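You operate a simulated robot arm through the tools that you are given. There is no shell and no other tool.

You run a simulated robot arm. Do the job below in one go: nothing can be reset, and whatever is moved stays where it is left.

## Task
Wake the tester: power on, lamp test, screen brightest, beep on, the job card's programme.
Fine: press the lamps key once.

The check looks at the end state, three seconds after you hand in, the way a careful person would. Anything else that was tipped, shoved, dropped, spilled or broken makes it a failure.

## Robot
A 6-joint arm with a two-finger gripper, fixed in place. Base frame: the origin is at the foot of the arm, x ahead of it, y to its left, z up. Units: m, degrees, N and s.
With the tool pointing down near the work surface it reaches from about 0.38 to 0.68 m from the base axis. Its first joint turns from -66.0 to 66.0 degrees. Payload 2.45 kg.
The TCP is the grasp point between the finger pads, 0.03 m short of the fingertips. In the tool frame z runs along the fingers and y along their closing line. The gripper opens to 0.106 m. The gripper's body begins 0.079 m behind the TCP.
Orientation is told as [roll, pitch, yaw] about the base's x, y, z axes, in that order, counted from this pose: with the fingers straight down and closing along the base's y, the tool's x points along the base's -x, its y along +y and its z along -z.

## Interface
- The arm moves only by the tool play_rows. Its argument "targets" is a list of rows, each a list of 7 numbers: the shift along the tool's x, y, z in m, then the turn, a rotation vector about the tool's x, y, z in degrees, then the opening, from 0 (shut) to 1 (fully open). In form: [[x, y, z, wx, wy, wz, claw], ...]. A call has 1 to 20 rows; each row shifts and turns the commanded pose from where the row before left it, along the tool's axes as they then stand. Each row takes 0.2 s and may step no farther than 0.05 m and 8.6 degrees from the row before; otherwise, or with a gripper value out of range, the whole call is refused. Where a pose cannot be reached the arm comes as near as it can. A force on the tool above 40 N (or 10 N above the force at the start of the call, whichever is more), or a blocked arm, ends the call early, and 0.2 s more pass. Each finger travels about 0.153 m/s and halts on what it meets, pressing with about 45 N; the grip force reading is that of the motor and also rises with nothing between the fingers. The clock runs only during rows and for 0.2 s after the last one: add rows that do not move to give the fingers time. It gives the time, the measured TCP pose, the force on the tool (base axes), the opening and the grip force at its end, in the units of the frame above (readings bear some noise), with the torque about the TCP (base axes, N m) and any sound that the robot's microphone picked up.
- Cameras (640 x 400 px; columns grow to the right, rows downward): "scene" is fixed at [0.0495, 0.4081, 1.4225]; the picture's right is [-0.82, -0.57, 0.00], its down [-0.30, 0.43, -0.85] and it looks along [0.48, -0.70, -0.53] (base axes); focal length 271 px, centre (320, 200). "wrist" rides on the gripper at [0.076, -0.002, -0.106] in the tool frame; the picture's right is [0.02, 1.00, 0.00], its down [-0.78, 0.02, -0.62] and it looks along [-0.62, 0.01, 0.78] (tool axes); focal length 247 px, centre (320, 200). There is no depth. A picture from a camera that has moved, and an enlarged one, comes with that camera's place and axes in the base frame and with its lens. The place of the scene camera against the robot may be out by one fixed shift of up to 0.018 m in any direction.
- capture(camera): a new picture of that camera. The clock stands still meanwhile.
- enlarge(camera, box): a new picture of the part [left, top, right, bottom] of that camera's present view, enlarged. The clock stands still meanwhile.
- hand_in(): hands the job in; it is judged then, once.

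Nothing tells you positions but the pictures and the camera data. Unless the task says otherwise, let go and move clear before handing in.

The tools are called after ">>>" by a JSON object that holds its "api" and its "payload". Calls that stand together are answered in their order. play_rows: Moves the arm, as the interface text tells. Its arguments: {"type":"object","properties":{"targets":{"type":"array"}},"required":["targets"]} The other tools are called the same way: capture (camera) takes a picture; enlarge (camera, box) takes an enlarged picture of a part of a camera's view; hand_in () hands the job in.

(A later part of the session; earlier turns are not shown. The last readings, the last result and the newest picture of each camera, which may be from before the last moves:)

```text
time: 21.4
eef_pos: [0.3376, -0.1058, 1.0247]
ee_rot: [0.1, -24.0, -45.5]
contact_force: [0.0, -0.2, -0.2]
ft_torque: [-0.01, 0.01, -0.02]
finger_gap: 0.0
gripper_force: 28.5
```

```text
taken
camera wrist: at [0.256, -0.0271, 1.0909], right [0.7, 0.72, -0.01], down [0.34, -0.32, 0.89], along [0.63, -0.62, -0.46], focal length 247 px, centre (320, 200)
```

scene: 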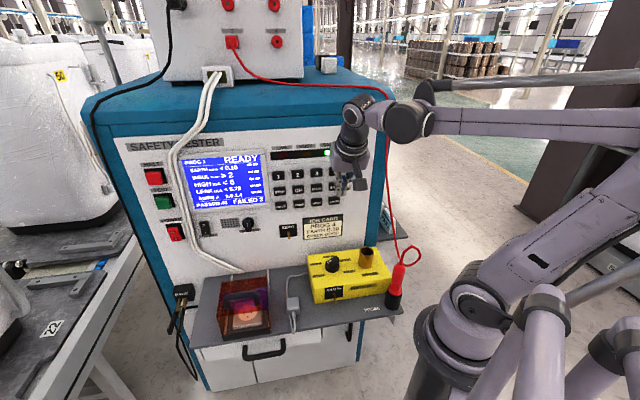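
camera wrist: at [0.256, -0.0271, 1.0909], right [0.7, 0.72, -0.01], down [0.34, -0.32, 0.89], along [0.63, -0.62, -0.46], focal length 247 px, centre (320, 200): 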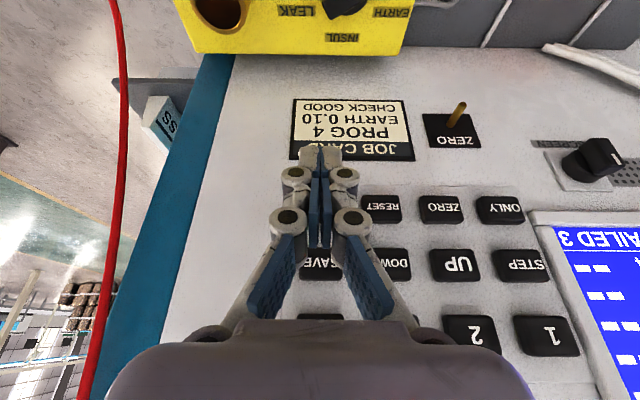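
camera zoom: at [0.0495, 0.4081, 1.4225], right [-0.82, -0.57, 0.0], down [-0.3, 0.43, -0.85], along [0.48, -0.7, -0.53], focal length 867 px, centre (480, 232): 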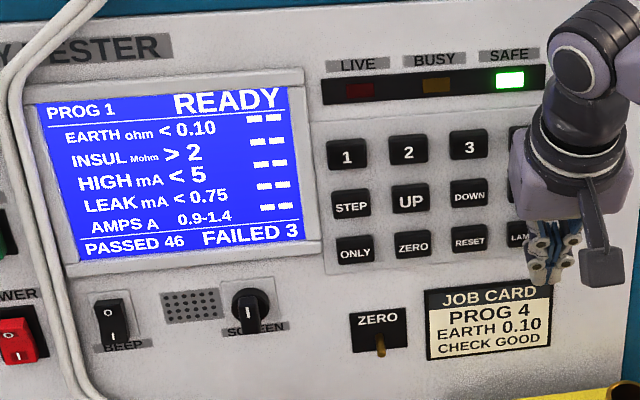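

The lamps went back to normal on release, so the lamp test is done with one press. Next is the SCREEN knob, at s ≈ 0.41 along the panel and z ≈ 0.961. I'll back off, move over in front of it and tilt the tool to about 60°.

>>> {"api": "play_rows", "payload": {"targets": [[0.0091, 0, -0.0287, 0, 0, 0, 0], [0.0091, 0, -0.0287, 0, 0, 0, 0], [0.0076, 0.0455, -0.0034, 0, 0, 0, 0], [0.0076, 0.0455, -0.0034, 0, 0, 0, 0], [0.0076, 0.0455, -0.0034, 0, 0, 0, 0], [0.0076, 0.0455, -0.0034, 0, 0, 0, 0], [0.0076, 0.0455, -0.0034, 0, 0, 0, 0], [0.0076, 0.0455, -0.0034, 0, 0, 0, 0], [0, 0, 0, 0, -7.2, 0, 0], [0, 0, 0, 0, -7.2, 0, 0], [0, 0, 0, 0, -7.2, 0, 0], [0, 0, 0, 0, -7.2, 0, 0], [0, 0, 0, 0, -7.2, 0, 0], [0, 0, 0, 0, 0, 0, 0]]}}

>>> {"api": "capture", "payload": {"camera": "wrist"}}

>>> {"api": "capture", "payload": {"camera": "scene"}}

```text
time: 24.4
eef_pos: [0.4685, 0.1486, 1.0714]
ee_rot: [0.1, -60.1, -45.8]
contact_force: [-1.1, -0.8, -0.3]
ft_torque: [0.04, 0.02, 0.01]
finger_gap: 0.0
gripper_force: 28.5
```

```text
taken
camera wrist: at [0.375, 0.2406, 1.0574], right [0.71, 0.71, -0.02], down [-0.09, 0.12, 0.99], along [0.7, -0.7, 0.15], focal length 247 px, centre (320, 200)
```

wrist: 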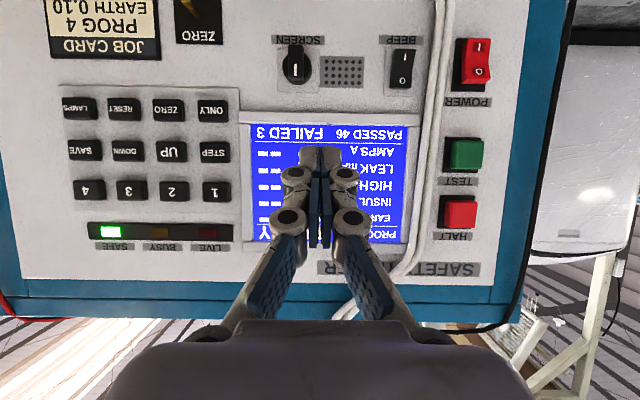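

```text
taken
```

scene: 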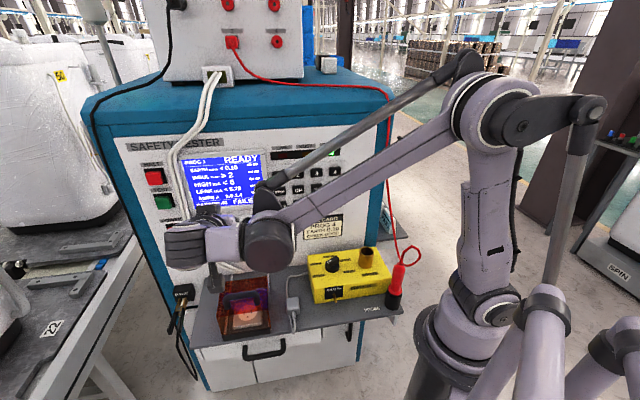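

The knob and BEEP switch are clearly visible above the fingers in this view. I'll zoom in to refine the knob position and its mark.

>>> {"api": "enlarge", "payload": {"camera": "wrist", "box": [260, 20, 440, 130]}}

>>> {"api": "enlarge", "payload": {"camera": "wrist", "box": [270, 25, 350, 105]}}

```text
3.56 times, centred on (350, 75) of wrist
camera zoom: at [0.375, 0.2406, 1.0574], right [0.71, 0.71, -0.02], down [-0.09, 0.12, 0.99], along [0.7, -0.7, 0.15], focal length 878 px, centre (213, 644)
```

zoom: 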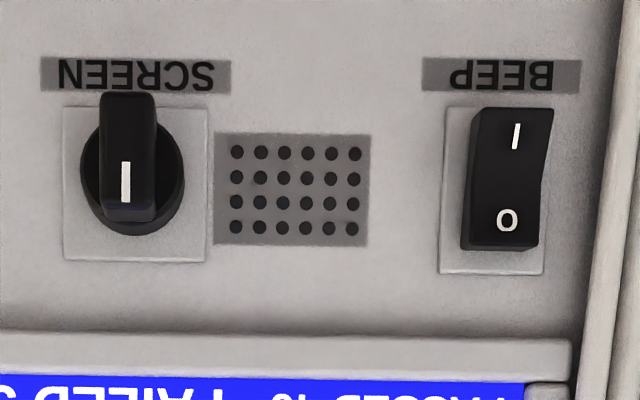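

```text
5.00 times, centred on (310, 65) of wrist
camera zoom: at [0.375, 0.2406, 1.0574], right [0.71, 0.71, -0.02], down [-0.09, 0.12, 0.99], along [0.7, -0.7, 0.15], focal length 1235 px, centre (370, 875)
```

zoom: 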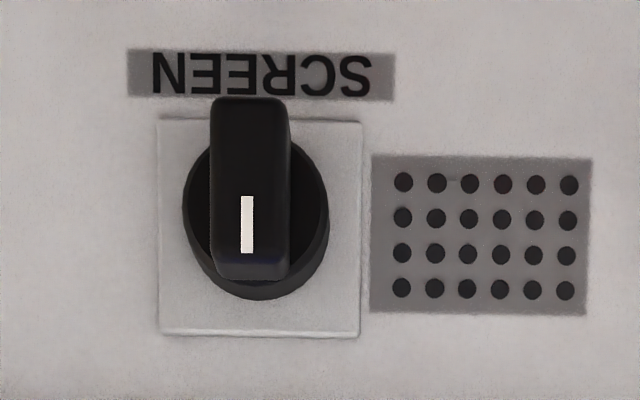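

Knob details now: centre at s ≈ 0.4115, z ≈ 0.957, with the bar about 16 mm wide and 30 mm long and standing 30 mm out. Turning clockwise means pushing the bar's top end to the right. I'll come in just left of the bar's upper end with the shut fingers.

>>> {"api": "play_rows", "payload": {"targets": [[0.0342, 0, 0.01975, 0, 0, 0, 0], [0.0342, 0, 0.01975, 0, 0, 0, 0], [-0.01667, 0, 0.02887, 0, 0, 0, 0], [-0.01667, 0, 0.02887, 0, 0, 0, 0], [-0.01667, 0, 0.02887, 0, 0, 0, 0], [0, 0, 0, 0, 0, 0, 0]]}}

>>> {"api": "capture", "payload": {"camera": "wrist"}}

>>> {"api": "enlarge", "payload": {"camera": "wrist", "box": [220, 100, 380, 220]}}

>>> {"api": "capture", "payload": {"camera": "scene"}}

```text
time: 25.8
eef_pos: [0.5396, 0.0768, 0.9926]
ee_rot: [0.2, -60.0, -45.6]
contact_force: [0.2, 0.0, -0.8]
ft_torque: [0.03, -0.01, 0.02]
finger_gap: 0.0
gripper_force: 28.8
```

```text
taken
camera wrist: at [0.4453, 0.168, 0.9787], right [0.7, 0.71, -0.02], down [-0.09, 0.12, 0.99], along [0.7, -0.7, 0.15], focal length 247 px, centre (320, 200)
```

wrist: 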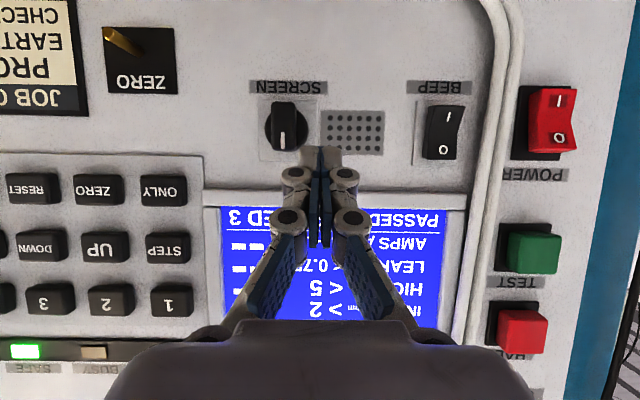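

```text
3.33 times, centred on (300, 160) of wrist
camera zoom: at [0.4453, 0.168, 0.9787], right [0.7, 0.71, -0.02], down [-0.09, 0.12, 0.99], along [0.7, -0.7, 0.15], focal length 823 px, centre (387, 333)
```

zoom: 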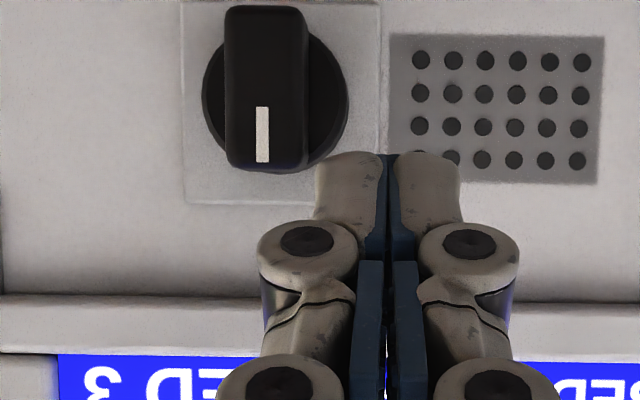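

```text
taken
```

scene: 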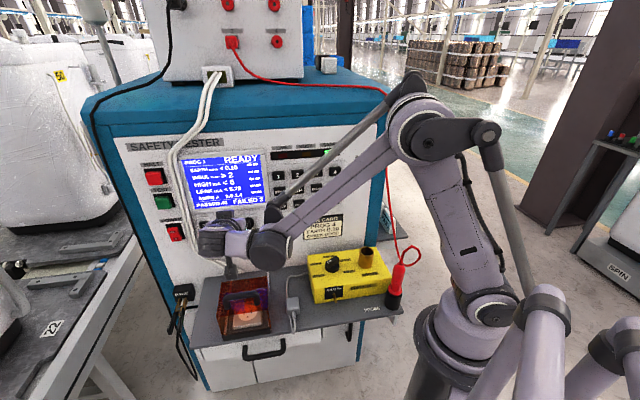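

The fingers are just left of the bar, with about 6 mm to spare. I'll insert 22 mm beside its top end and then push right in small steps.

>>> {"api": "play_rows", "payload": {"targets": [[-0.0055, 0, 0.00953, 0, 0, 0, 0], [-0.0055, 0, 0.00953, 0, 0, 0, 0], [0, 0, 0, 0, 0, 0, 0]]}}

>>> {"api": "enlarge", "payload": {"camera": "wrist", "box": [220, 100, 380, 220]}}

```text
time: 26.6
eef_pos: [0.5547, 0.0617, 0.9909]
ee_rot: [0.2, -59.9, -45.6]
contact_force: [0.3, 0.0, 0.2]
ft_torque: [-0.01, -0.03, 0.0]
finger_gap: 0.0
gripper_force: 29.1
```

```text
3.33 times, centred on (300, 160) of wrist
camera zoom: at [0.461, 0.1532, 0.9781], right [0.7, 0.71, -0.02], down [-0.09, 0.12, 0.99], along [0.7, -0.7, 0.15], focal length 823 px, centre (387, 333)
```

zoom: 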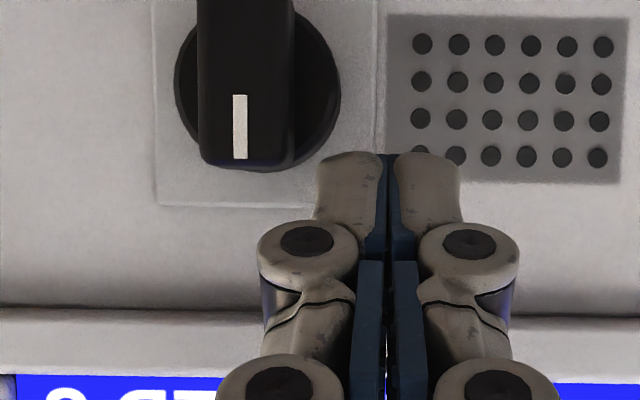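

The tip sits beside the bar's upper end as intended. Now I push right (clockwise) in 3 mm steps.

>>> {"api": "play_rows", "payload": {"targets": [[0, -0.003, 0, 0, 0, 0, 0], [0, -0.003, 0, 0, 0, 0, 0], [0, -0.003, 0, 0, 0, 0, 0], [0, -0.003, 0, 0, 0, 0, 0], [0, 0, 0, 0, 0, 0, 0]]}}

>>> {"api": "enlarge", "payload": {"camera": "wrist", "box": [220, 100, 380, 220]}}

```text
time: 27.8
eef_pos: [0.5466, 0.0522, 0.9914]
ee_rot: [0.2, -59.9, -45.5]
contact_force: [-2.0, 2.2, 1.6]
ft_torque: [0.01, -0.01, -0.03]
finger_gap: 0.0
gripper_force: 28.5
```

```text
3.33 times, centred on (300, 160) of wrist
camera zoom: at [0.452, 0.1451, 0.9783], right [0.7, 0.71, -0.02], down [-0.09, 0.12, 0.99], along [0.7, -0.7, 0.15], focal length 823 px, centre (387, 333)
```

zoom: 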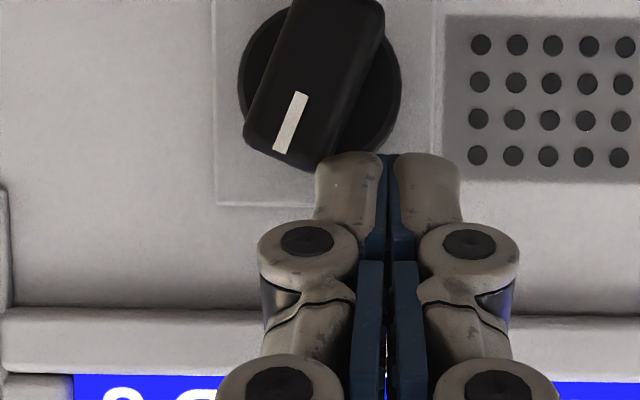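

The knob is turning clockwise under light force. I'll keep going, dropping the tip slightly so it stays on the bar.

>>> {"api": "play_rows", "payload": {"targets": [[0.0013, -0.002, 0.00075, 0, 0, 0, 0], [0.0013, -0.002, 0.00075, 0, 0, 0, 0], [0, -0.003, 0, 0, 0, 0, 0], [0, -0.003, 0, 0, 0, 0, 0], [0, 0, 0, 0, 0, 0, 0]]}}

>>> {"api": "enlarge", "payload": {"camera": "wrist", "box": [220, 100, 380, 220]}}

>>> {"api": "enlarge", "payload": {"camera": "scene", "box": [140, 130, 300, 270]}}

```text
time: 29.0
eef_pos: [0.5389, 0.0458, 0.9868]
ee_rot: [0.2, -60.0, -45.7]
contact_force: [-0.3, 0.8, -0.3]
ft_torque: [0.01, 0.0, -0.01]
finger_gap: 0.0
gripper_force: 28.5
```

```text
3.33 times, centred on (300, 160) of wrist
camera zoom: at [0.4451, 0.138, 0.9742], right [0.71, 0.71, -0.02], down [-0.09, 0.11, 0.99], along [0.7, -0.7, 0.15], focal length 823 px, centre (387, 333)
```

zoom: 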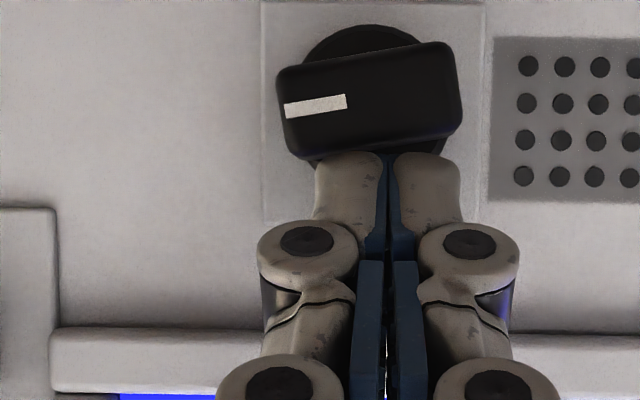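

```text
2.86 times, centred on (220, 200) of scene
camera zoom: at [0.0495, 0.4081, 1.4225], right [-0.82, -0.57, 0.0], down [-0.3, 0.43, -0.85], along [0.48, -0.7, -0.53], focal length 774 px, centre (606, 200)
```

zoom: 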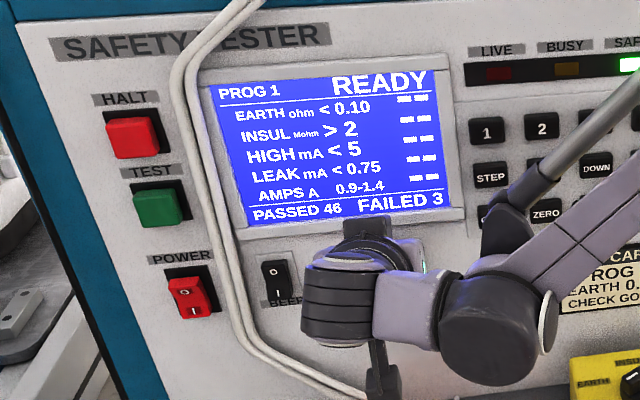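

The pointer is now at about 83° clockwise (pointing right) and the screen looks brighter. Next I'll lift slightly, step right over the pointer end, and push it down to continue clockwise.

>>> {"api": "play_rows", "payload": {"targets": [[-0.0061, 0, -0.0035, 0, 0, 0, 0], [0, -0.012, 0, 0, 0, 0, 0], [0, -0.012, 0, 0, 0, 0, 0], [0, 0, 0, 0, 0, 0, 0]]}}

>>> {"api": "enlarge", "payload": {"camera": "wrist", "box": [240, 80, 400, 200]}}

```text
time: 30.0
eef_pos: [0.5232, 0.0288, 0.9969]
ee_rot: [0.3, -60.0, -45.6]
contact_force: [0.2, 0.0, -0.7]
ft_torque: [0.03, 0.02, 0.0]
finger_gap: 0.0
gripper_force: 28.7
```

```text
3.33 times, centred on (320, 140) of wrist
camera zoom: at [0.4287, 0.1205, 0.9826], right [0.7, 0.71, -0.02], down [-0.09, 0.12, 0.99], along [0.7, -0.7, 0.15], focal length 823 px, centre (320, 400)
```

zoom: 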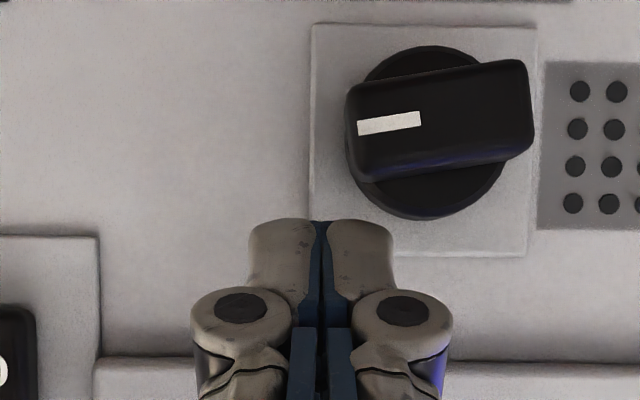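

The finger now sits above the pointer end. I'll push downward in 2.5 mm steps.

>>> {"api": "play_rows", "payload": {"targets": [[0.00217, 0, 0.00125, 0, 0, 0, 0], [0.00217, 0, 0.00125, 0, 0, 0, 0], [0.00217, 0, 0.00125, 0, 0, 0, 0], [0.00217, 0, 0.00125, 0, 0, 0, 0], [0.00217, 0, 0.00125, 0, 0, 0, 0], [0, 0, 0, 0, 0, 0, 0]]}}

>>> {"api": "enlarge", "payload": {"camera": "wrist", "box": [240, 80, 400, 200]}}

>>> {"api": "enlarge", "payload": {"camera": "scene", "box": [140, 130, 300, 270]}}

```text
time: 31.4
eef_pos: [0.5203, 0.0296, 0.9827]
ee_rot: [0.2, -59.9, -45.7]
contact_force: [-0.2, -0.6, 2.8]
ft_torque: [-0.06, -0.04, -0.05]
finger_gap: 0.0
gripper_force: 28.8
```

```text
3.33 times, centred on (320, 140) of wrist
camera zoom: at [0.4276, 0.1216, 0.9701], right [0.71, 0.71, -0.02], down [-0.09, 0.12, 0.99], along [0.7, -0.7, 0.15], focal length 823 px, centre (320, 400)
```

zoom: 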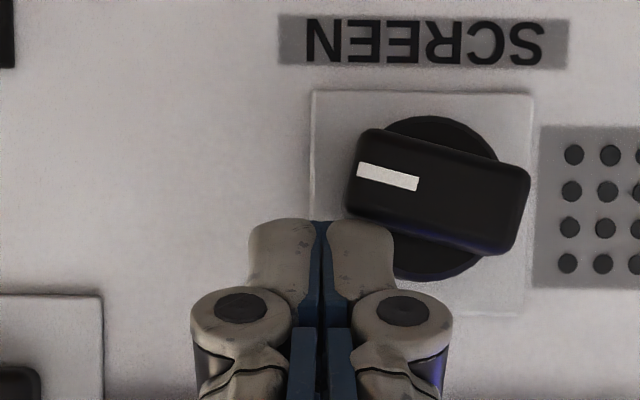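

```text
2.86 times, centred on (220, 200) of scene
camera zoom: at [0.0495, 0.4081, 1.4225], right [-0.82, -0.57, 0.0], down [-0.3, 0.43, -0.85], along [0.48, -0.7, -0.53], focal length 774 px, centre (606, 200)
```

zoom: 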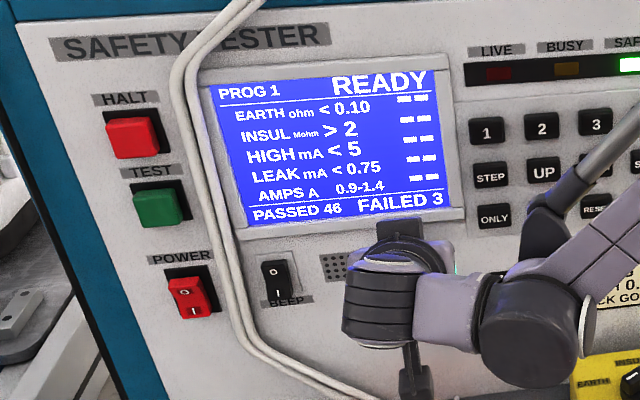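

The pointer is past 100° and still turning under light force. I'll keep pushing down.

>>> {"api": "play_rows", "payload": {"targets": [[0.00217, 0, 0.00125, 0, 0, 0, 0], [0.00217, 0, 0.00125, 0, 0, 0, 0], [0.00217, 0, 0.00125, 0, 0, 0, 0], [0, 0, 0, 0, 0, 0, 0]]}}

>>> {"api": "enlarge", "payload": {"camera": "wrist", "box": [240, 80, 400, 200]}}

>>> {"api": "enlarge", "payload": {"camera": "scene", "box": [140, 130, 300, 270]}}

```text
time: 32.4
eef_pos: [0.5214, 0.0285, 0.9761]
ee_rot: [0.1, -60.0, -45.6]
contact_force: [-5.4, -0.5, 1.4]
ft_torque: [-0.01, 0.1, -0.02]
finger_gap: 0.0
gripper_force: 28.2
```

```text
3.33 times, centred on (320, 140) of wrist
camera zoom: at [0.4275, 0.1217, 0.9627], right [0.7, 0.71, -0.02], down [-0.09, 0.11, 0.99], along [0.7, -0.7, 0.15], focal length 823 px, centre (320, 400)
```

zoom: 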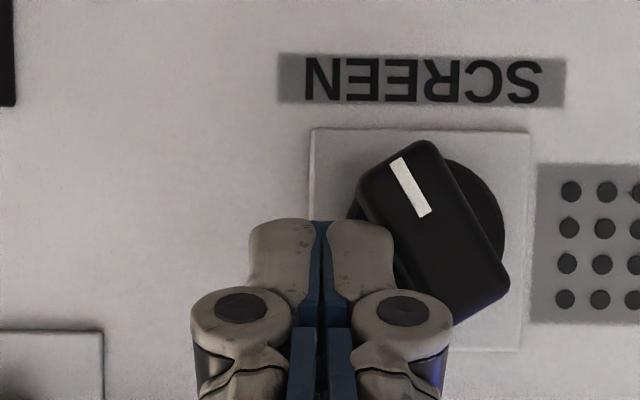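

```text
2.86 times, centred on (220, 200) of scene
camera zoom: at [0.0494, 0.4081, 1.4225], right [-0.82, -0.57, 0.0], down [-0.3, 0.43, -0.85], along [0.48, -0.7, -0.53], focal length 774 px, centre (606, 200)
```

zoom: 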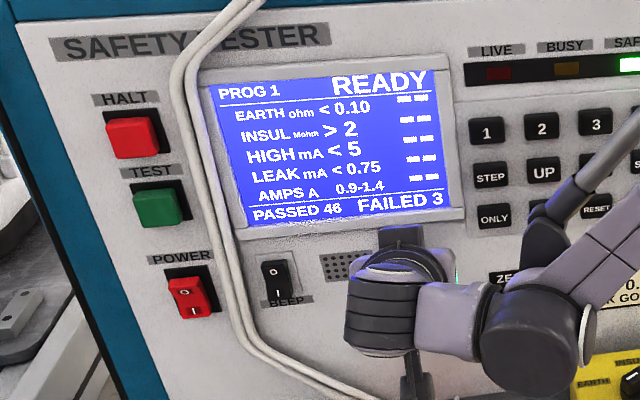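

The pointer is at about 150° clockwise, and force is building in a way that suggests the end stop. I'll nudge the pointer 2 mm more to see whether it moves further.

>>> {"api": "play_rows", "payload": {"targets": [[0.0013, 0.001, 0.00075, 0, 0, 0, 0], [0, 0.001, 0, 0, 0, 0, 0], [0, 0, 0, 0, 0, 0, 0]]}}

>>> {"api": "enlarge", "payload": {"camera": "wrist", "box": [240, 80, 400, 200]}}

```text
time: 33.2
eef_pos: [0.5227, 0.0303, 0.9739]
ee_rot: [0.2, -60.1, -45.7]
contact_force: [-10.3, -4.5, -1.1]
ft_torque: [-0.09, 0.15, -0.14]
finger_gap: 0.0
gripper_force: 28.8
```

```text
3.33 times, centred on (320, 140) of wrist
camera zoom: at [0.4282, 0.1224, 0.9611], right [0.71, 0.71, -0.02], down [-0.09, 0.12, 0.99], along [0.7, -0.7, 0.15], focal length 823 px, centre (320, 400)
```

zoom: 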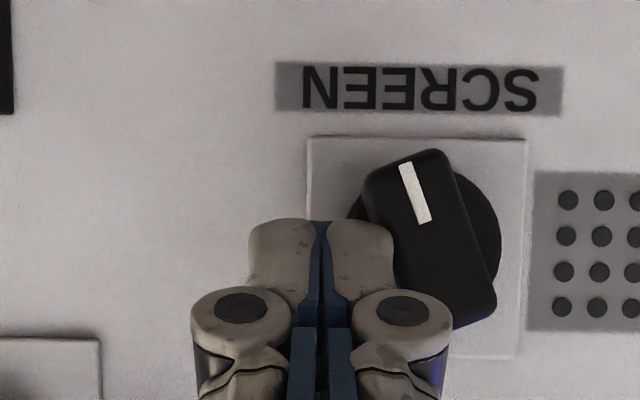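

It moved a bit more, to about 160°, so the stop isn't certain yet. I'll step right and lower to get a better lever on the pointer end, then push left gently until it stops.

>>> {"api": "play_rows", "payload": {"targets": [[0, -0.009, 0, 0, 0, 0, 0], [0.0069, 0, 0.004, 0, 0, 0, 0], [0, 0, 0, 0, 0, 0, 0]]}}

>>> {"api": "enlarge", "payload": {"camera": "wrist", "box": [240, 80, 400, 200]}}

```text
time: 34.0
eef_pos: [0.5157, 0.0246, 0.9669]
ee_rot: [0.2, -60.0, -45.6]
contact_force: [-0.3, -0.3, 0.5]
ft_torque: [-0.01, 0.01, 0.02]
finger_gap: 0.0001
gripper_force: 28.6
```

```text
3.33 times, centred on (320, 140) of wrist
camera zoom: at [0.4231, 0.1163, 0.9534], right [0.7, 0.71, -0.02], down [-0.09, 0.12, 0.99], along [0.7, -0.7, 0.15], focal length 823 px, centre (320, 400)
```

zoom: 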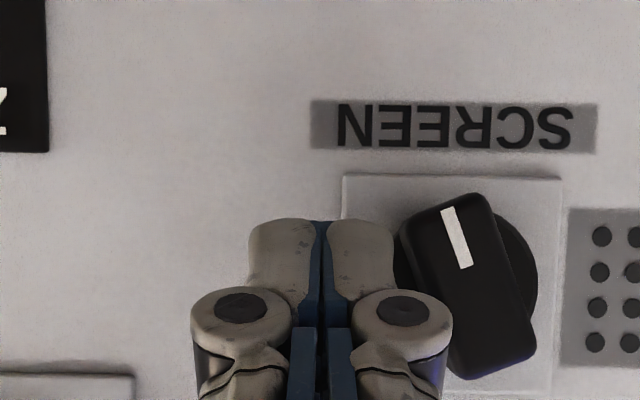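

The pointer stayed at about 161° when I let go. Now I push left against the pointer end, gently.

>>> {"api": "play_rows", "payload": {"targets": [[0, 0.002, 0, 0, 0, 0, 0], [0, 0.002, 0, 0, 0, 0, 0], [0, 0.002, 0, 0, 0, 0, 0], [0, 0, 0, 0, 0, 0, 0]]}}

>>> {"api": "enlarge", "payload": {"camera": "wrist", "box": [240, 80, 400, 200]}}

```text
time: 35.0
eef_pos: [0.5218, 0.0301, 0.967]
ee_rot: [0.2, -59.9, -45.6]
contact_force: [-1.4, -0.8, 0.3]
ft_torque: [-0.01, 0.04, -0.03]
finger_gap: 0.0
gripper_force: 28.3
```

```text
3.33 times, centred on (320, 140) of wrist
camera zoom: at [0.4273, 0.121, 0.9532], right [0.71, 0.71, -0.02], down [-0.09, 0.12, 0.99], along [0.7, -0.7, 0.15], focal length 823 px, centre (320, 400)
```

zoom: 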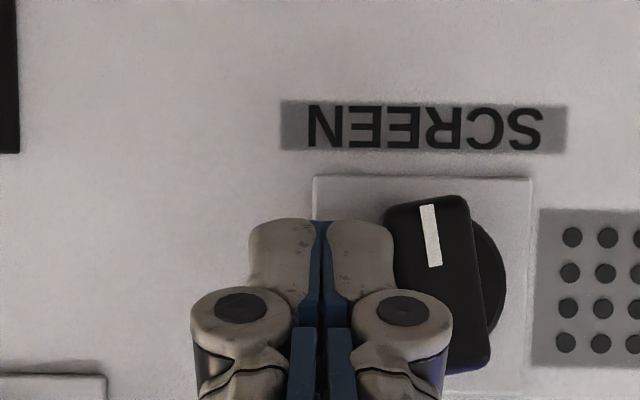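

The pointer is now at about 172° with almost no resistance, so there's no hard stop yet. I'll check the screen brightness before turning any further.

>>> {"api": "enlarge", "payload": {"camera": "scene", "box": [140, 130, 300, 270]}}

>>> {"api": "enlarge", "payload": {"camera": "scene", "box": [180, 145, 270, 210]}}

```text
2.86 times, centred on (220, 200) of scene
camera zoom: at [0.0495, 0.4081, 1.4225], right [-0.82, -0.57, 0.0], down [-0.3, 0.43, -0.85], along [0.48, -0.7, -0.53], focal length 774 px, centre (606, 200)
```

zoom: 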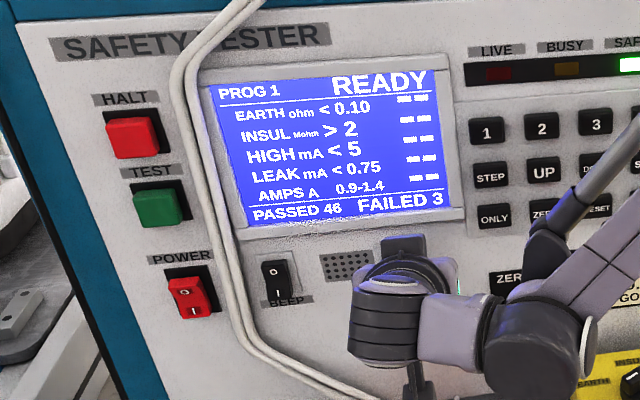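

```text
6.15 times, centred on (225, 178) of scene
camera zoom: at [0.0495, 0.4081, 1.4225], right [-0.82, -0.57, 0.0], down [-0.3, 0.43, -0.85], along [0.48, -0.7, -0.53], focal length 1667 px, centre (905, 338)
```

zoom: 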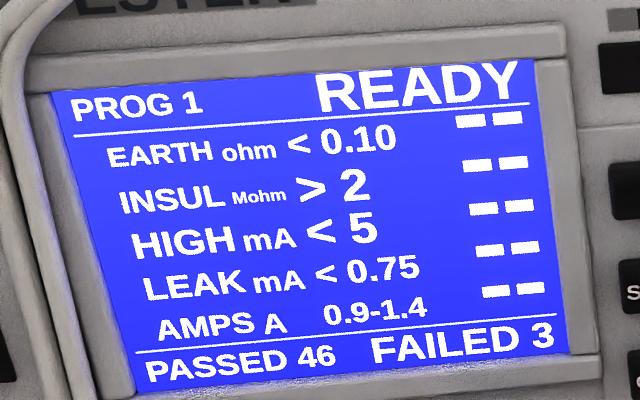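

The screen is clearly brighter than at the start and still looks to be rising with clockwise turn. To go past straight down I need a lower, shallower hold on the pointer end, so I'll back off and re-approach at 45° tilt from the lower right.

>>> {"api": "play_rows", "payload": {"targets": [[0, -0.006, 0, 0, 0, 0, 0], [0.015, 0, -0.026, 0, 0, 0, 0], [0, 0, 0, 0, 7.5, 0, 0], [0, 0, 0, 0, 7.5, 0, 0], [0.0054, 0, 0.0054, 0, 0, 0, 0], [-0.007, 0, 0.007, 0, 0, 0, 0], [0, 0, 0, 0, 0, 0, 0]]}}

>>> {"api": "enlarge", "payload": {"camera": "wrist", "box": [240, 80, 400, 200]}}

>>> {"api": "capture", "payload": {"camera": "scene"}}

```text
time: 36.6
eef_pos: [0.5026, 0.0394, 0.9576]
ee_rot: [0.1, -45.0, -45.6]
contact_force: [-0.1, 0.3, -0.4]
ft_torque: [0.01, -0.01, 0.05]
finger_gap: 0.0002
gripper_force: 28.7
```

```text
3.33 times, centred on (320, 140) of wrist
camera zoom: at [0.4096, 0.1298, 0.9787], right [0.7, 0.71, -0.01], down [0.09, -0.07, 0.99], along [0.71, -0.7, -0.11], focal length 823 px, centre (320, 400)
```

zoom: 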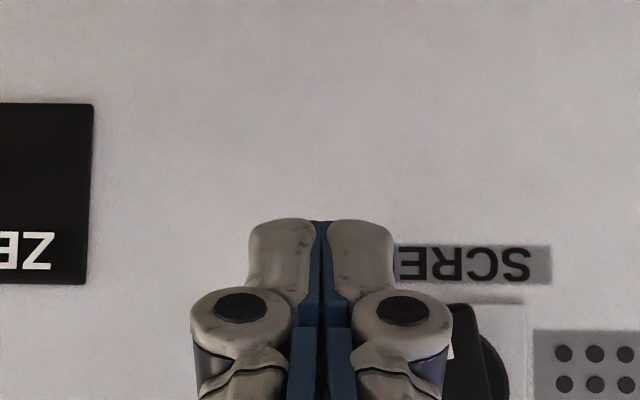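

```text
taken
```

scene: 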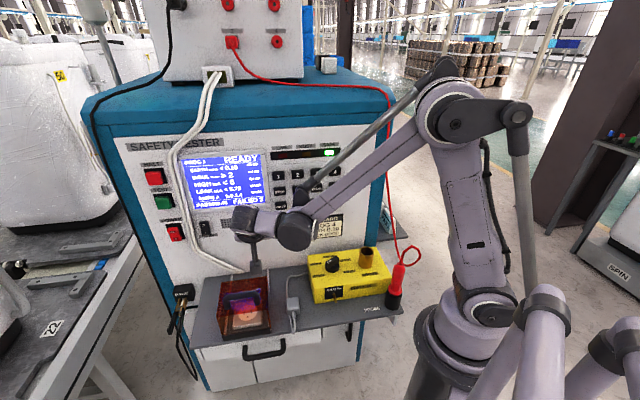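

The tip is now low and to the right of the pointer. I'll insert it to bar depth and push left in small steps, watching the force.

>>> {"api": "play_rows", "payload": {"targets": [[-0.00955, 0, 0.00955, 0, 0, 0, 0], [0, 0.003, 0, 0, 0, 0, 0], [0, 0.002, 0, 0, 0, 0, 0], [0, 0.002, 0, 0, 0, 0, 0], [0, 0.002, 0, 0, 0, 0, 0], [0, 0, 0, 0, 0, 0, 0]]}}

>>> {"api": "capture", "payload": {"camera": "wrist"}}

>>> {"api": "enlarge", "payload": {"camera": "scene", "box": [180, 145, 300, 270]}}

```text
time: 38.0
eef_pos: [0.5171, 0.036, 0.9578]
ee_rot: [0.0, -45.0, -45.6]
contact_force: [-13.1, -4.7, 1.7]
ft_torque: [-0.07, 0.1, -0.28]
finger_gap: 0.0
gripper_force: 28.7
```

```text
taken
camera wrist: at [0.4245, 0.1269, 0.9792], right [0.7, 0.71, -0.02], down [0.09, -0.07, 0.99], along [0.7, -0.7, -0.12], focal length 247 px, centre (320, 200)
```

wrist: 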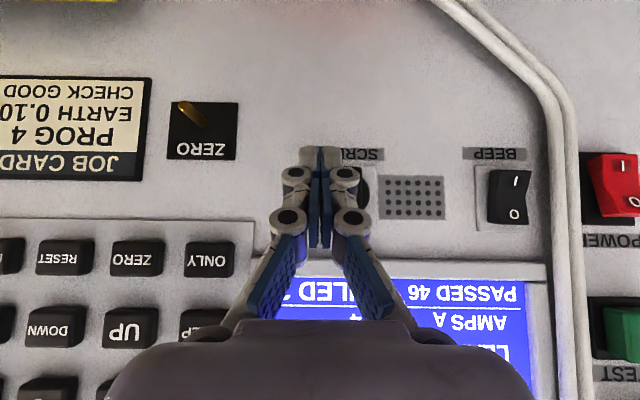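

```text
3.20 times, centred on (240, 208) of scene
camera zoom: at [0.0491, 0.408, 1.4225], right [-0.82, -0.57, 0.0], down [-0.3, 0.43, -0.85], along [0.48, -0.7, -0.53], focal length 867 px, centre (576, 176)
```

zoom: 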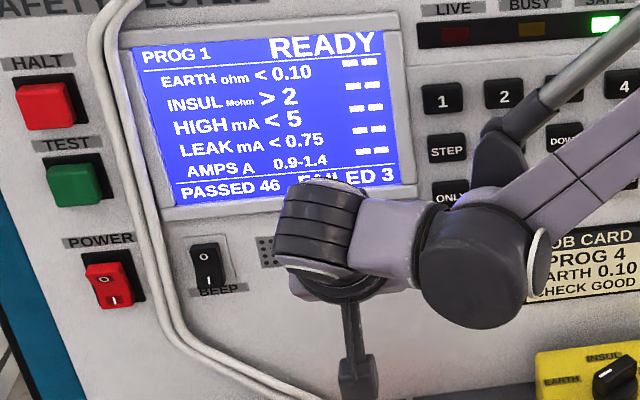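

Force has risen to about 13 N, which could be the stop or a poor contact. I'll back away and look at the pointer.

>>> {"api": "play_rows", "payload": {"targets": [[0, -0.005, 0, 0, 0, 0, 0], [0.0212, 0, -0.0212, 0, 0, 0, 0], [0.0212, 0, -0.0212, 0, 0, 0, 0], [-0.0283, -0.02, -0.0283, 0, 0, 0, 0], [-0.0283, 0, -0.0283, 0, 0, 0, 0], [0, 0, 0, 0, 0, 0, 0]]}}

>>> {"api": "capture", "payload": {"camera": "wrist"}}

>>> {"api": "enlarge", "payload": {"camera": "wrist", "box": [300, 60, 460, 180]}}

>>> {"api": "enlarge", "payload": {"camera": "scene", "box": [180, 145, 300, 270]}}

```text
time: 39.4
eef_pos: [0.457, 0.0614, 1.0386]
ee_rot: [0.1, -45.0, -45.5]
contact_force: [-0.7, 0.0, -0.1]
ft_torque: [-0.04, 0.0, -0.03]
finger_gap: 0.0
gripper_force: 28.5
```

```text
taken
camera wrist: at [0.3642, 0.1518, 1.0588], right [0.7, 0.71, -0.01], down [0.09, -0.07, 0.99], along [0.71, -0.7, -0.11], focal length 247 px, centre (320, 200)
```

wrist: 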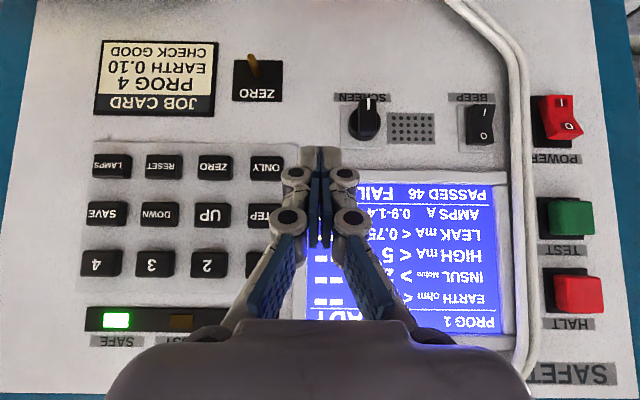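

```text
3.33 times, centred on (380, 120) of wrist
camera zoom: at [0.3642, 0.1518, 1.0588], right [0.7, 0.71, -0.01], down [0.09, -0.07, 0.99], along [0.71, -0.7, -0.11], focal length 823 px, centre (120, 467)
```

zoom: 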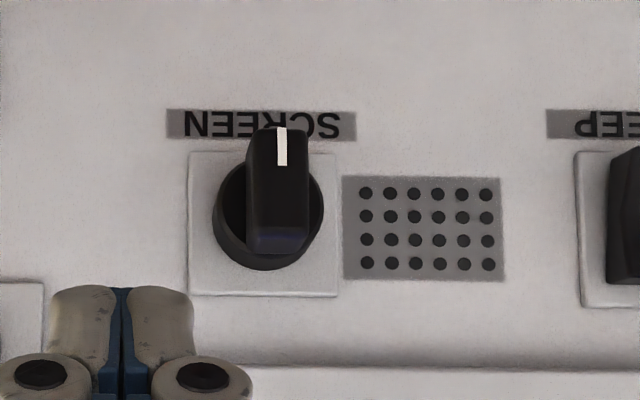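

```text
3.20 times, centred on (240, 208) of scene
camera zoom: at [0.0495, 0.4081, 1.4225], right [-0.82, -0.57, 0.0], down [-0.3, 0.43, -0.85], along [0.48, -0.7, -0.53], focal length 867 px, centre (576, 176)
```

zoom: 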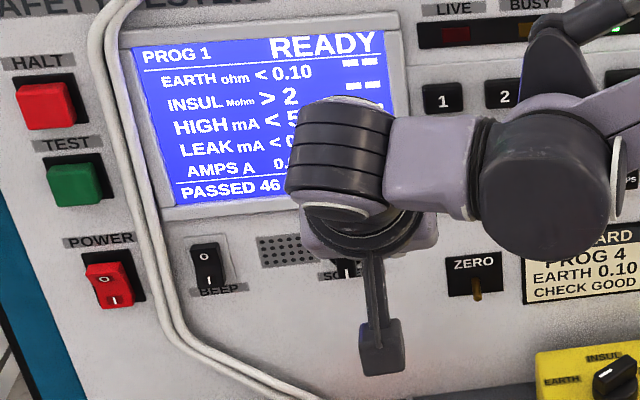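

The pointer is now straight down (180° from the start), and it resisted about 13 N there, so it looks like the clockwise stop. To confirm, I'll test with the geometry that worked best: pushing the upper end of the bar rightward from the left.

>>> {"api": "play_rows", "payload": {"targets": [[0, 0.035, 0, 0, 0, 0, 0], [0, 0.035, 0, 0, 0, 0, 0], [0, 0, 0, 0, -7.5, 0, 0], [0, 0, 0, 0, -7.5, 0, 0], [0.0206, 0, 0.0119, 0, 0, 0, 0], [0.0206, 0, 0.0119, 0, 0, 0, 0], [-0.0115, 0, 0.0199, 0, 0, 0, 0], [-0.0115, 0, 0.0199, 0, 0, 0, 0], [0, 0, 0, 0, 0, 0, 0]]}}

>>> {"api": "enlarge", "payload": {"camera": "wrist", "box": [220, 100, 380, 220]}}

>>> {"api": "enlarge", "payload": {"camera": "scene", "box": [175, 145, 275, 215]}}

```text
time: 41.4
eef_pos: [0.5384, 0.0764, 0.9899]
ee_rot: [0.3, -60.0, -45.6]
contact_force: [1.1, -0.6, -0.2]
ft_torque: [0.0, -0.01, -0.01]
finger_gap: 0.0002
gripper_force: 28.6
```

```text
3.33 times, centred on (300, 160) of wrist
camera zoom: at [0.4459, 0.169, 0.9771], right [0.7, 0.71, -0.02], down [-0.09, 0.12, 0.99], along [0.7, -0.7, 0.15], focal length 823 px, centre (387, 333)
```

zoom: 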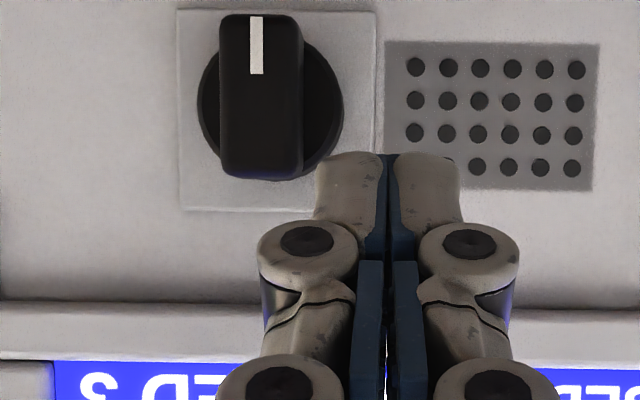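

```text
5.71 times, centred on (225, 180) of scene
camera zoom: at [0.0495, 0.4081, 1.4225], right [-0.82, -0.57, 0.0], down [-0.3, 0.43, -0.85], along [0.48, -0.7, -0.53], focal length 1548 px, centre (863, 314)
```

zoom: 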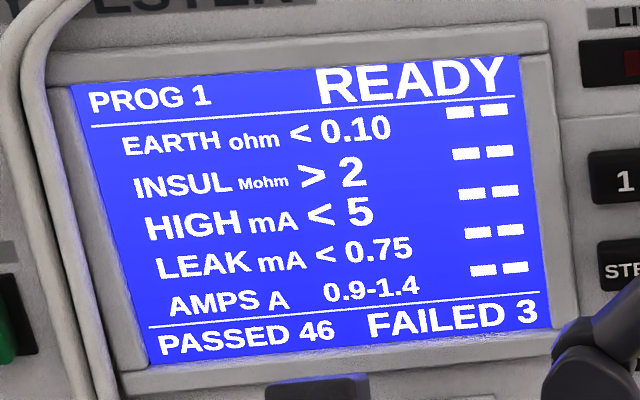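

The mark is exactly straight down. I'll insert beside the top end again and push right carefully: if the knob is at its stop, force will rise without any turn.

>>> {"api": "play_rows", "payload": {"targets": [[-0.0055, 0, 0.00953, 0, 0, 0, 0], [-0.0055, 0, 0.00953, 0, 0, 0, 0], [0, -0.003, 0, 0, 0, 0, 0], [0, -0.003, 0, 0, 0, 0, 0], [0, -0.002, 0, 0, 0, 0, 0], [0, -0.001, 0, 0, 0, 0, 0], [0, 0, 0, 0, 0, 0, 0]]}}

>>> {"api": "enlarge", "payload": {"camera": "wrist", "box": [220, 100, 380, 220]}}

```text
time: 43.0
eef_pos: [0.5501, 0.0574, 0.9901]
ee_rot: [0.4, -60.0, -45.6]
contact_force: [11.9, 7.6, -1.8]
ft_torque: [0.18, -0.24, 0.29]
finger_gap: 0.0
gripper_force: 28.0
```

```text
3.33 times, centred on (300, 160) of wrist
camera zoom: at [0.4558, 0.1486, 0.9772], right [0.7, 0.71, -0.02], down [-0.09, 0.11, 0.99], along [0.71, -0.69, 0.15], focal length 823 px, centre (387, 333)
```

zoom: 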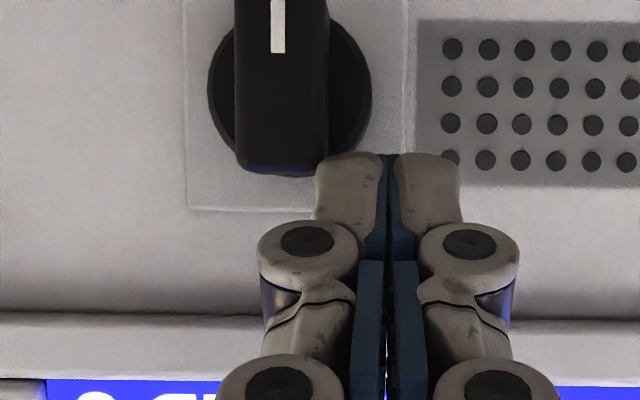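

About 14 N this time with no turn at all, where 3 N moved it before. The knob is at its clockwise stop and the screen is brighter, so SCREEN is done. Now I back away and go to BEEP's I-half (s ≈ 0.525, z ≈ 0.944).

>>> {"api": "play_rows", "payload": {"targets": [[0, 0.005, 0, 0, 0, 0, 0], [0.015, 0, -0.026, 0, 0, 0, 0], [0.015, 0, -0.026, 0, 0, 0, 0], [0, 0, 0, 0, 7.5, 0, 0], [0, 0, 0, 0, 7.5, 0, 0], [0.012, 0.0434, 0.012, 0, 0, 0, 0], [0.012, 0.0434, 0.012, 0, 0, 0, 0], [-0.0106, 0, 0.0106, 0, 0, 0, 0], [0, 0, 0, 0, 0, 0, 0]]}}

>>> {"api": "capture", "payload": {"camera": "wrist"}}

>>> {"api": "enlarge", "payload": {"camera": "wrist", "box": [200, 80, 440, 260]}}

```text
time: 45.0
eef_pos: [0.5843, 0.1514, 0.9566]
ee_rot: [0.2, -45.0, -45.5]
contact_force: [0.2, 0.3, -0.3]
ft_torque: [-0.03, -0.01, -0.03]
finger_gap: 0.0
gripper_force: 28.8
```

```text
taken
camera wrist: at [0.4904, 0.2437, 0.9771], right [0.7, 0.71, -0.01], down [0.09, -0.07, 0.99], along [0.71, -0.7, -0.11], focal length 247 px, centre (320, 200)
```

wrist: 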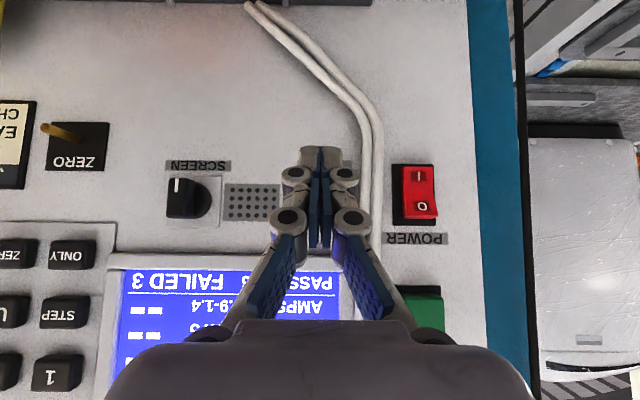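

```text
2.22 times, centred on (320, 170) of wrist
camera zoom: at [0.4904, 0.2437, 0.9771], right [0.7, 0.71, -0.01], down [0.09, -0.07, 0.99], along [0.71, -0.7, -0.11], focal length 549 px, centre (320, 267)
```

zoom: 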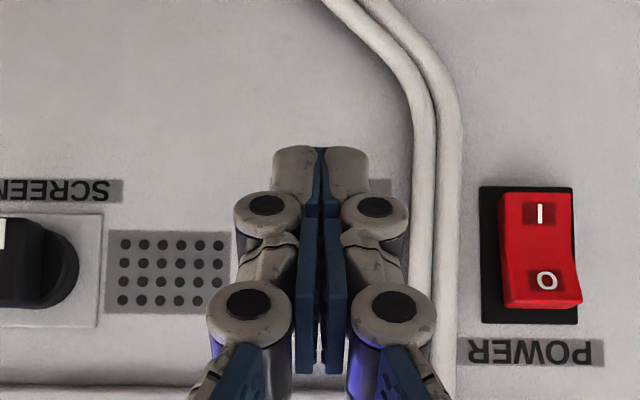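

POWER clearly shows I pressed in, and the fingers cover BEEP with the cables clear to the right. I'll approach BEEP and press in small steps.

>>> {"api": "play_rows", "payload": {"targets": [[-0.006, 0.0015, 0.006, 0, 0, 0, 0], [-0.006, 0, 0.006, 0, 0, 0, 0], [-0.006, 0, 0.006, 0, 0, 0, 0], [-0.006, 0, 0.006, 0, 0, 0, 0], [-0.00141, 0, 0.00141, 0, 0, 0, 0], [-0.00141, 0, 0.00141, 0, 0, 0, 0], [0, 0, 0, 0, 0, 0, 0]]}}

>>> {"api": "enlarge", "payload": {"camera": "scene", "box": [140, 180, 300, 280]}}

```text
time: 46.6
eef_pos: [0.6097, 0.1273, 0.957]
ee_rot: [0.1, -45.0, -45.6]
contact_force: [0.9, 0.1, -0.1]
ft_torque: [-0.01, 0.01, 0.0]
finger_gap: 0.0
gripper_force: 28.5
```

```text
4.00 times, centred on (220, 230) of scene
camera zoom: at [0.0495, 0.4081, 1.4225], right [-0.82, -0.57, 0.0], down [-0.3, 0.43, -0.85], along [0.48, -0.7, -0.53], focal length 1084 px, centre (720, 80)
```

zoom: 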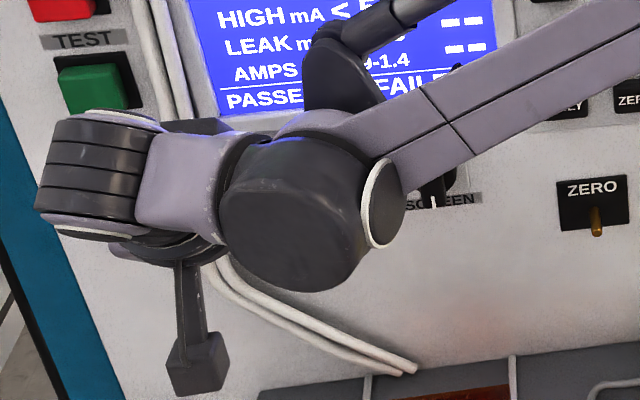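

Tip edge at about 4 mm short of the rocker face. I continue in 2 mm steps.

>>> {"api": "play_rows", "payload": {"targets": [[-0.00141, 0, 0.00141, 0, 0, 0, 0], [-0.00141, 0, 0.00141, 0, 0, 0, 0], [-0.00141, 0, 0.00141, 0, 0, 0, 0], [-0.00141, 0, 0.00141, 0, 0, 0, 0], [0, 0, 0, 0, 0, 0, 0]]}}

```text
time: 47.8
eef_pos: [0.6168, 0.122, 0.9563]
ee_rot: [0.3, -45.0, -45.6]
contact_force: [-1.2, 2.0, -1.0]
ft_torque: [-0.13, -0.11, -0.05]
finger_gap: 0.0001
gripper_force: 28.1
```

Contact now, at about 2 N. Two more small steps should flip it.

>>> {"api": "play_rows", "payload": {"targets": [[-0.00106, 0, 0.00106, 0, 0, 0, 0], [-0.00106, 0, 0.00106, 0, 0, 0, 0], [0, 0, 0, 0, 0, 0, 0]]}}

>>> {"api": "enlarge", "payload": {"camera": "wrist", "box": [200, 80, 440, 260]}}

```text
time: 48.6
eef_pos: [0.6178, 0.1203, 0.957]
ee_rot: [0.1, -44.9, -45.5]
contact_force: [-16.8, 9.0, 4.1]
ft_torque: [0.01, 0.07, -0.1]
finger_gap: 0.0061
gripper_force: 28.4
```

```text
2.22 times, centred on (320, 170) of wrist
camera zoom: at [0.5246, 0.2107, 0.9783], right [0.7, 0.71, -0.01], down [0.09, -0.07, 0.99], along [0.71, -0.7, -0.12], focal length 549 px, centre (320, 267)
```

zoom: 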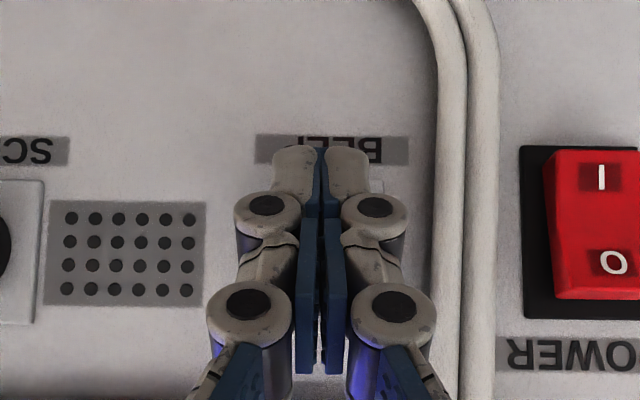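

Force jumped to about 19 N, which suggests the rocker has flipped and bottomed. I'll back off and check it visually.

>>> {"api": "play_rows", "payload": {"targets": [[0.0141, 0, -0.0141, 0, 0, 0, 0], [0.0283, 0, -0.0283, 0, 0, 0, 0], [-0.0283, 0, -0.0283, 0, 0, 0, 0], [-0.0283, 0, -0.0283, 0, 0, 0, 0], [0, -0.04, 0, 0, 0, 0, 0], [0, -0.04, 0, 0, 0, 0, 0], [0, 0, 0, 0, 0, 0, 0]]}}

>>> {"api": "capture", "payload": {"camera": "wrist"}}

>>> {"api": "enlarge", "payload": {"camera": "wrist", "box": [340, 40, 580, 200]}}

>>> {"api": "enlarge", "payload": {"camera": "scene", "box": [140, 180, 300, 280]}}

```text
time: 50.2
eef_pos: [0.5184, 0.1021, 1.0369]
ee_rot: [0.1, -45.0, -45.5]
contact_force: [-0.9, -0.5, 0.0]
ft_torque: [0.01, -0.02, 0.0]
finger_gap: 0.0
gripper_force: 28.7
```

```text
taken
camera wrist: at [0.4256, 0.1934, 1.0577], right [0.7, 0.71, -0.01], down [0.09, -0.07, 0.99], along [0.71, -0.7, -0.11], focal length 247 px, centre (320, 200)
```

wrist: 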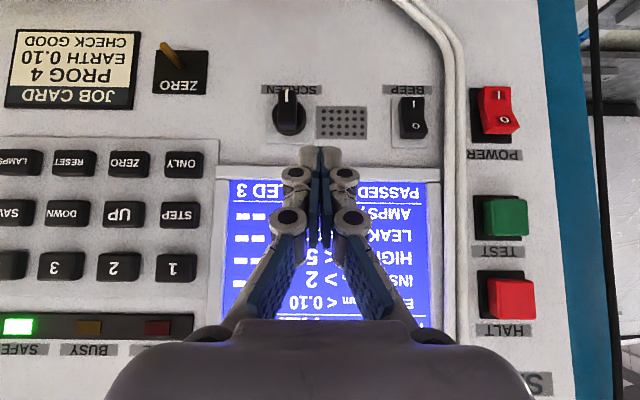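

```text
2.50 times, centred on (460, 120) of wrist
camera zoom: at [0.4256, 0.1934, 1.0577], right [0.7, 0.71, -0.01], down [0.09, -0.07, 0.99], along [0.71, -0.7, -0.11], focal length 617 px, centre (-30, 400)
```

zoom: 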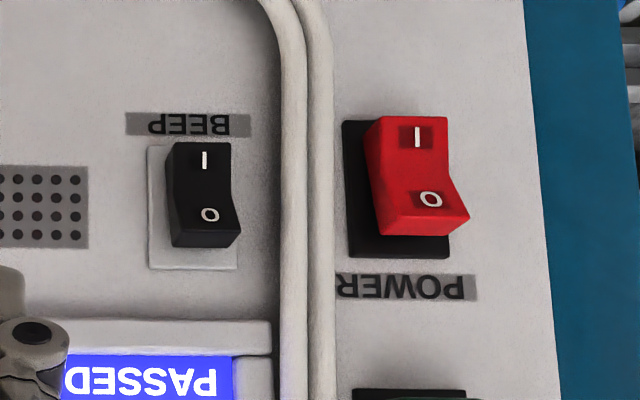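

```text
4.00 times, centred on (220, 230) of scene
camera zoom: at [0.0495, 0.4081, 1.4225], right [-0.82, -0.57, 0.0], down [-0.3, 0.43, -0.85], along [0.48, -0.7, -0.53], focal length 1084 px, centre (720, 80)
```

zoom: 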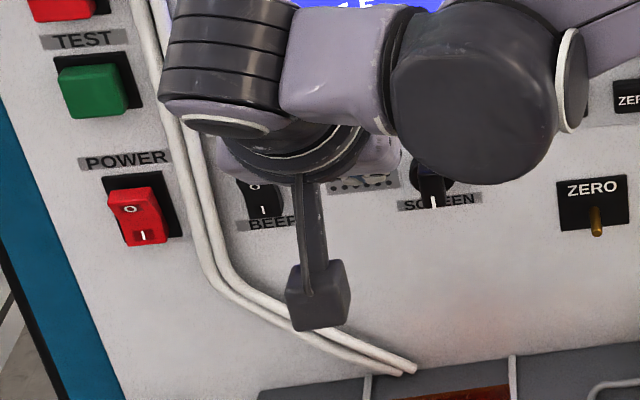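

BEEP now shows O standing out and I pressed in, the same as POWER, so it's on. The knob mark is straight down at its stop. Last is key 4: I'll retreat, raise, tilt back to 24° and move to its column.

>>> {"api": "play_rows", "payload": {"targets": [[-0.0007, 0, -0.0431, 0, 0, 0, 0], [-0.0007, 0, -0.0431, 0, 0, 0, 0], [-0.0212, 0, -0.0212, 0, 0, 0, 0], [0, 0, 0, 0, 7, 0, 0], [0, 0, 0, 0, 7, 0, 0], [0, 0, 0, 0, 7, 0, 0], [-0.01126, -0.0393, 0.0063, 0, 0, 0, 0], [-0.01126, -0.0393, 0.0063, 0, 0, 0, 0], [-0.01126, -0.0393, 0.0063, 0, 0, 0, 0], [-0.01126, -0.0393, 0.0063, 0, 0, 0, 0], [-0.01126, -0.0393, 0.0063, 0, 0, 0, 0], [0, 0, 0, 0, 0, 0, 0]]}}

>>> {"api": "capture", "payload": {"camera": "wrist"}}

>>> {"api": "capture", "payload": {"camera": "scene"}}

```text
time: 52.8
eef_pos: [0.3821, -0.0357, 1.1241]
ee_rot: [0.1, -24.0, -45.4]
contact_force: [0.1, -0.3, -1.1]
ft_torque: [0.01, 0.0, 0.02]
finger_gap: 0.0
gripper_force: 29.5
```

```text
taken
camera wrist: at [0.3001, 0.0436, 1.1904], right [0.7, 0.72, -0.01], down [0.34, -0.32, 0.89], along [0.63, -0.62, -0.46], focal length 247 px, centre (320, 200)
```

wrist: 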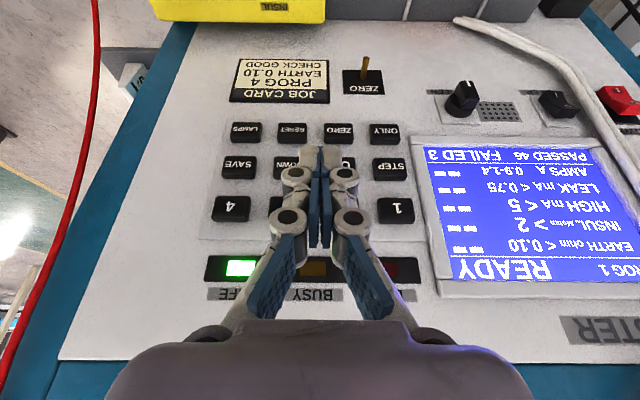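

```text
taken
```

scene: 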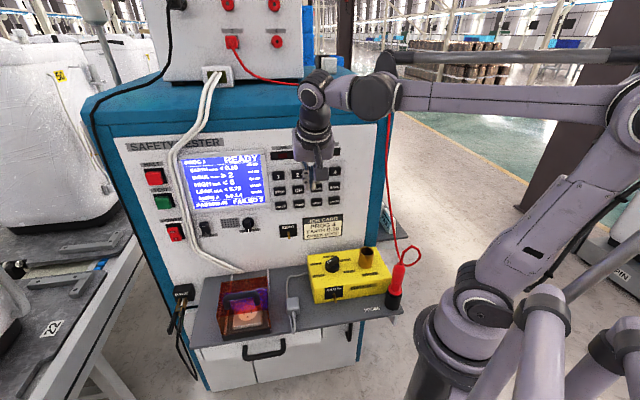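

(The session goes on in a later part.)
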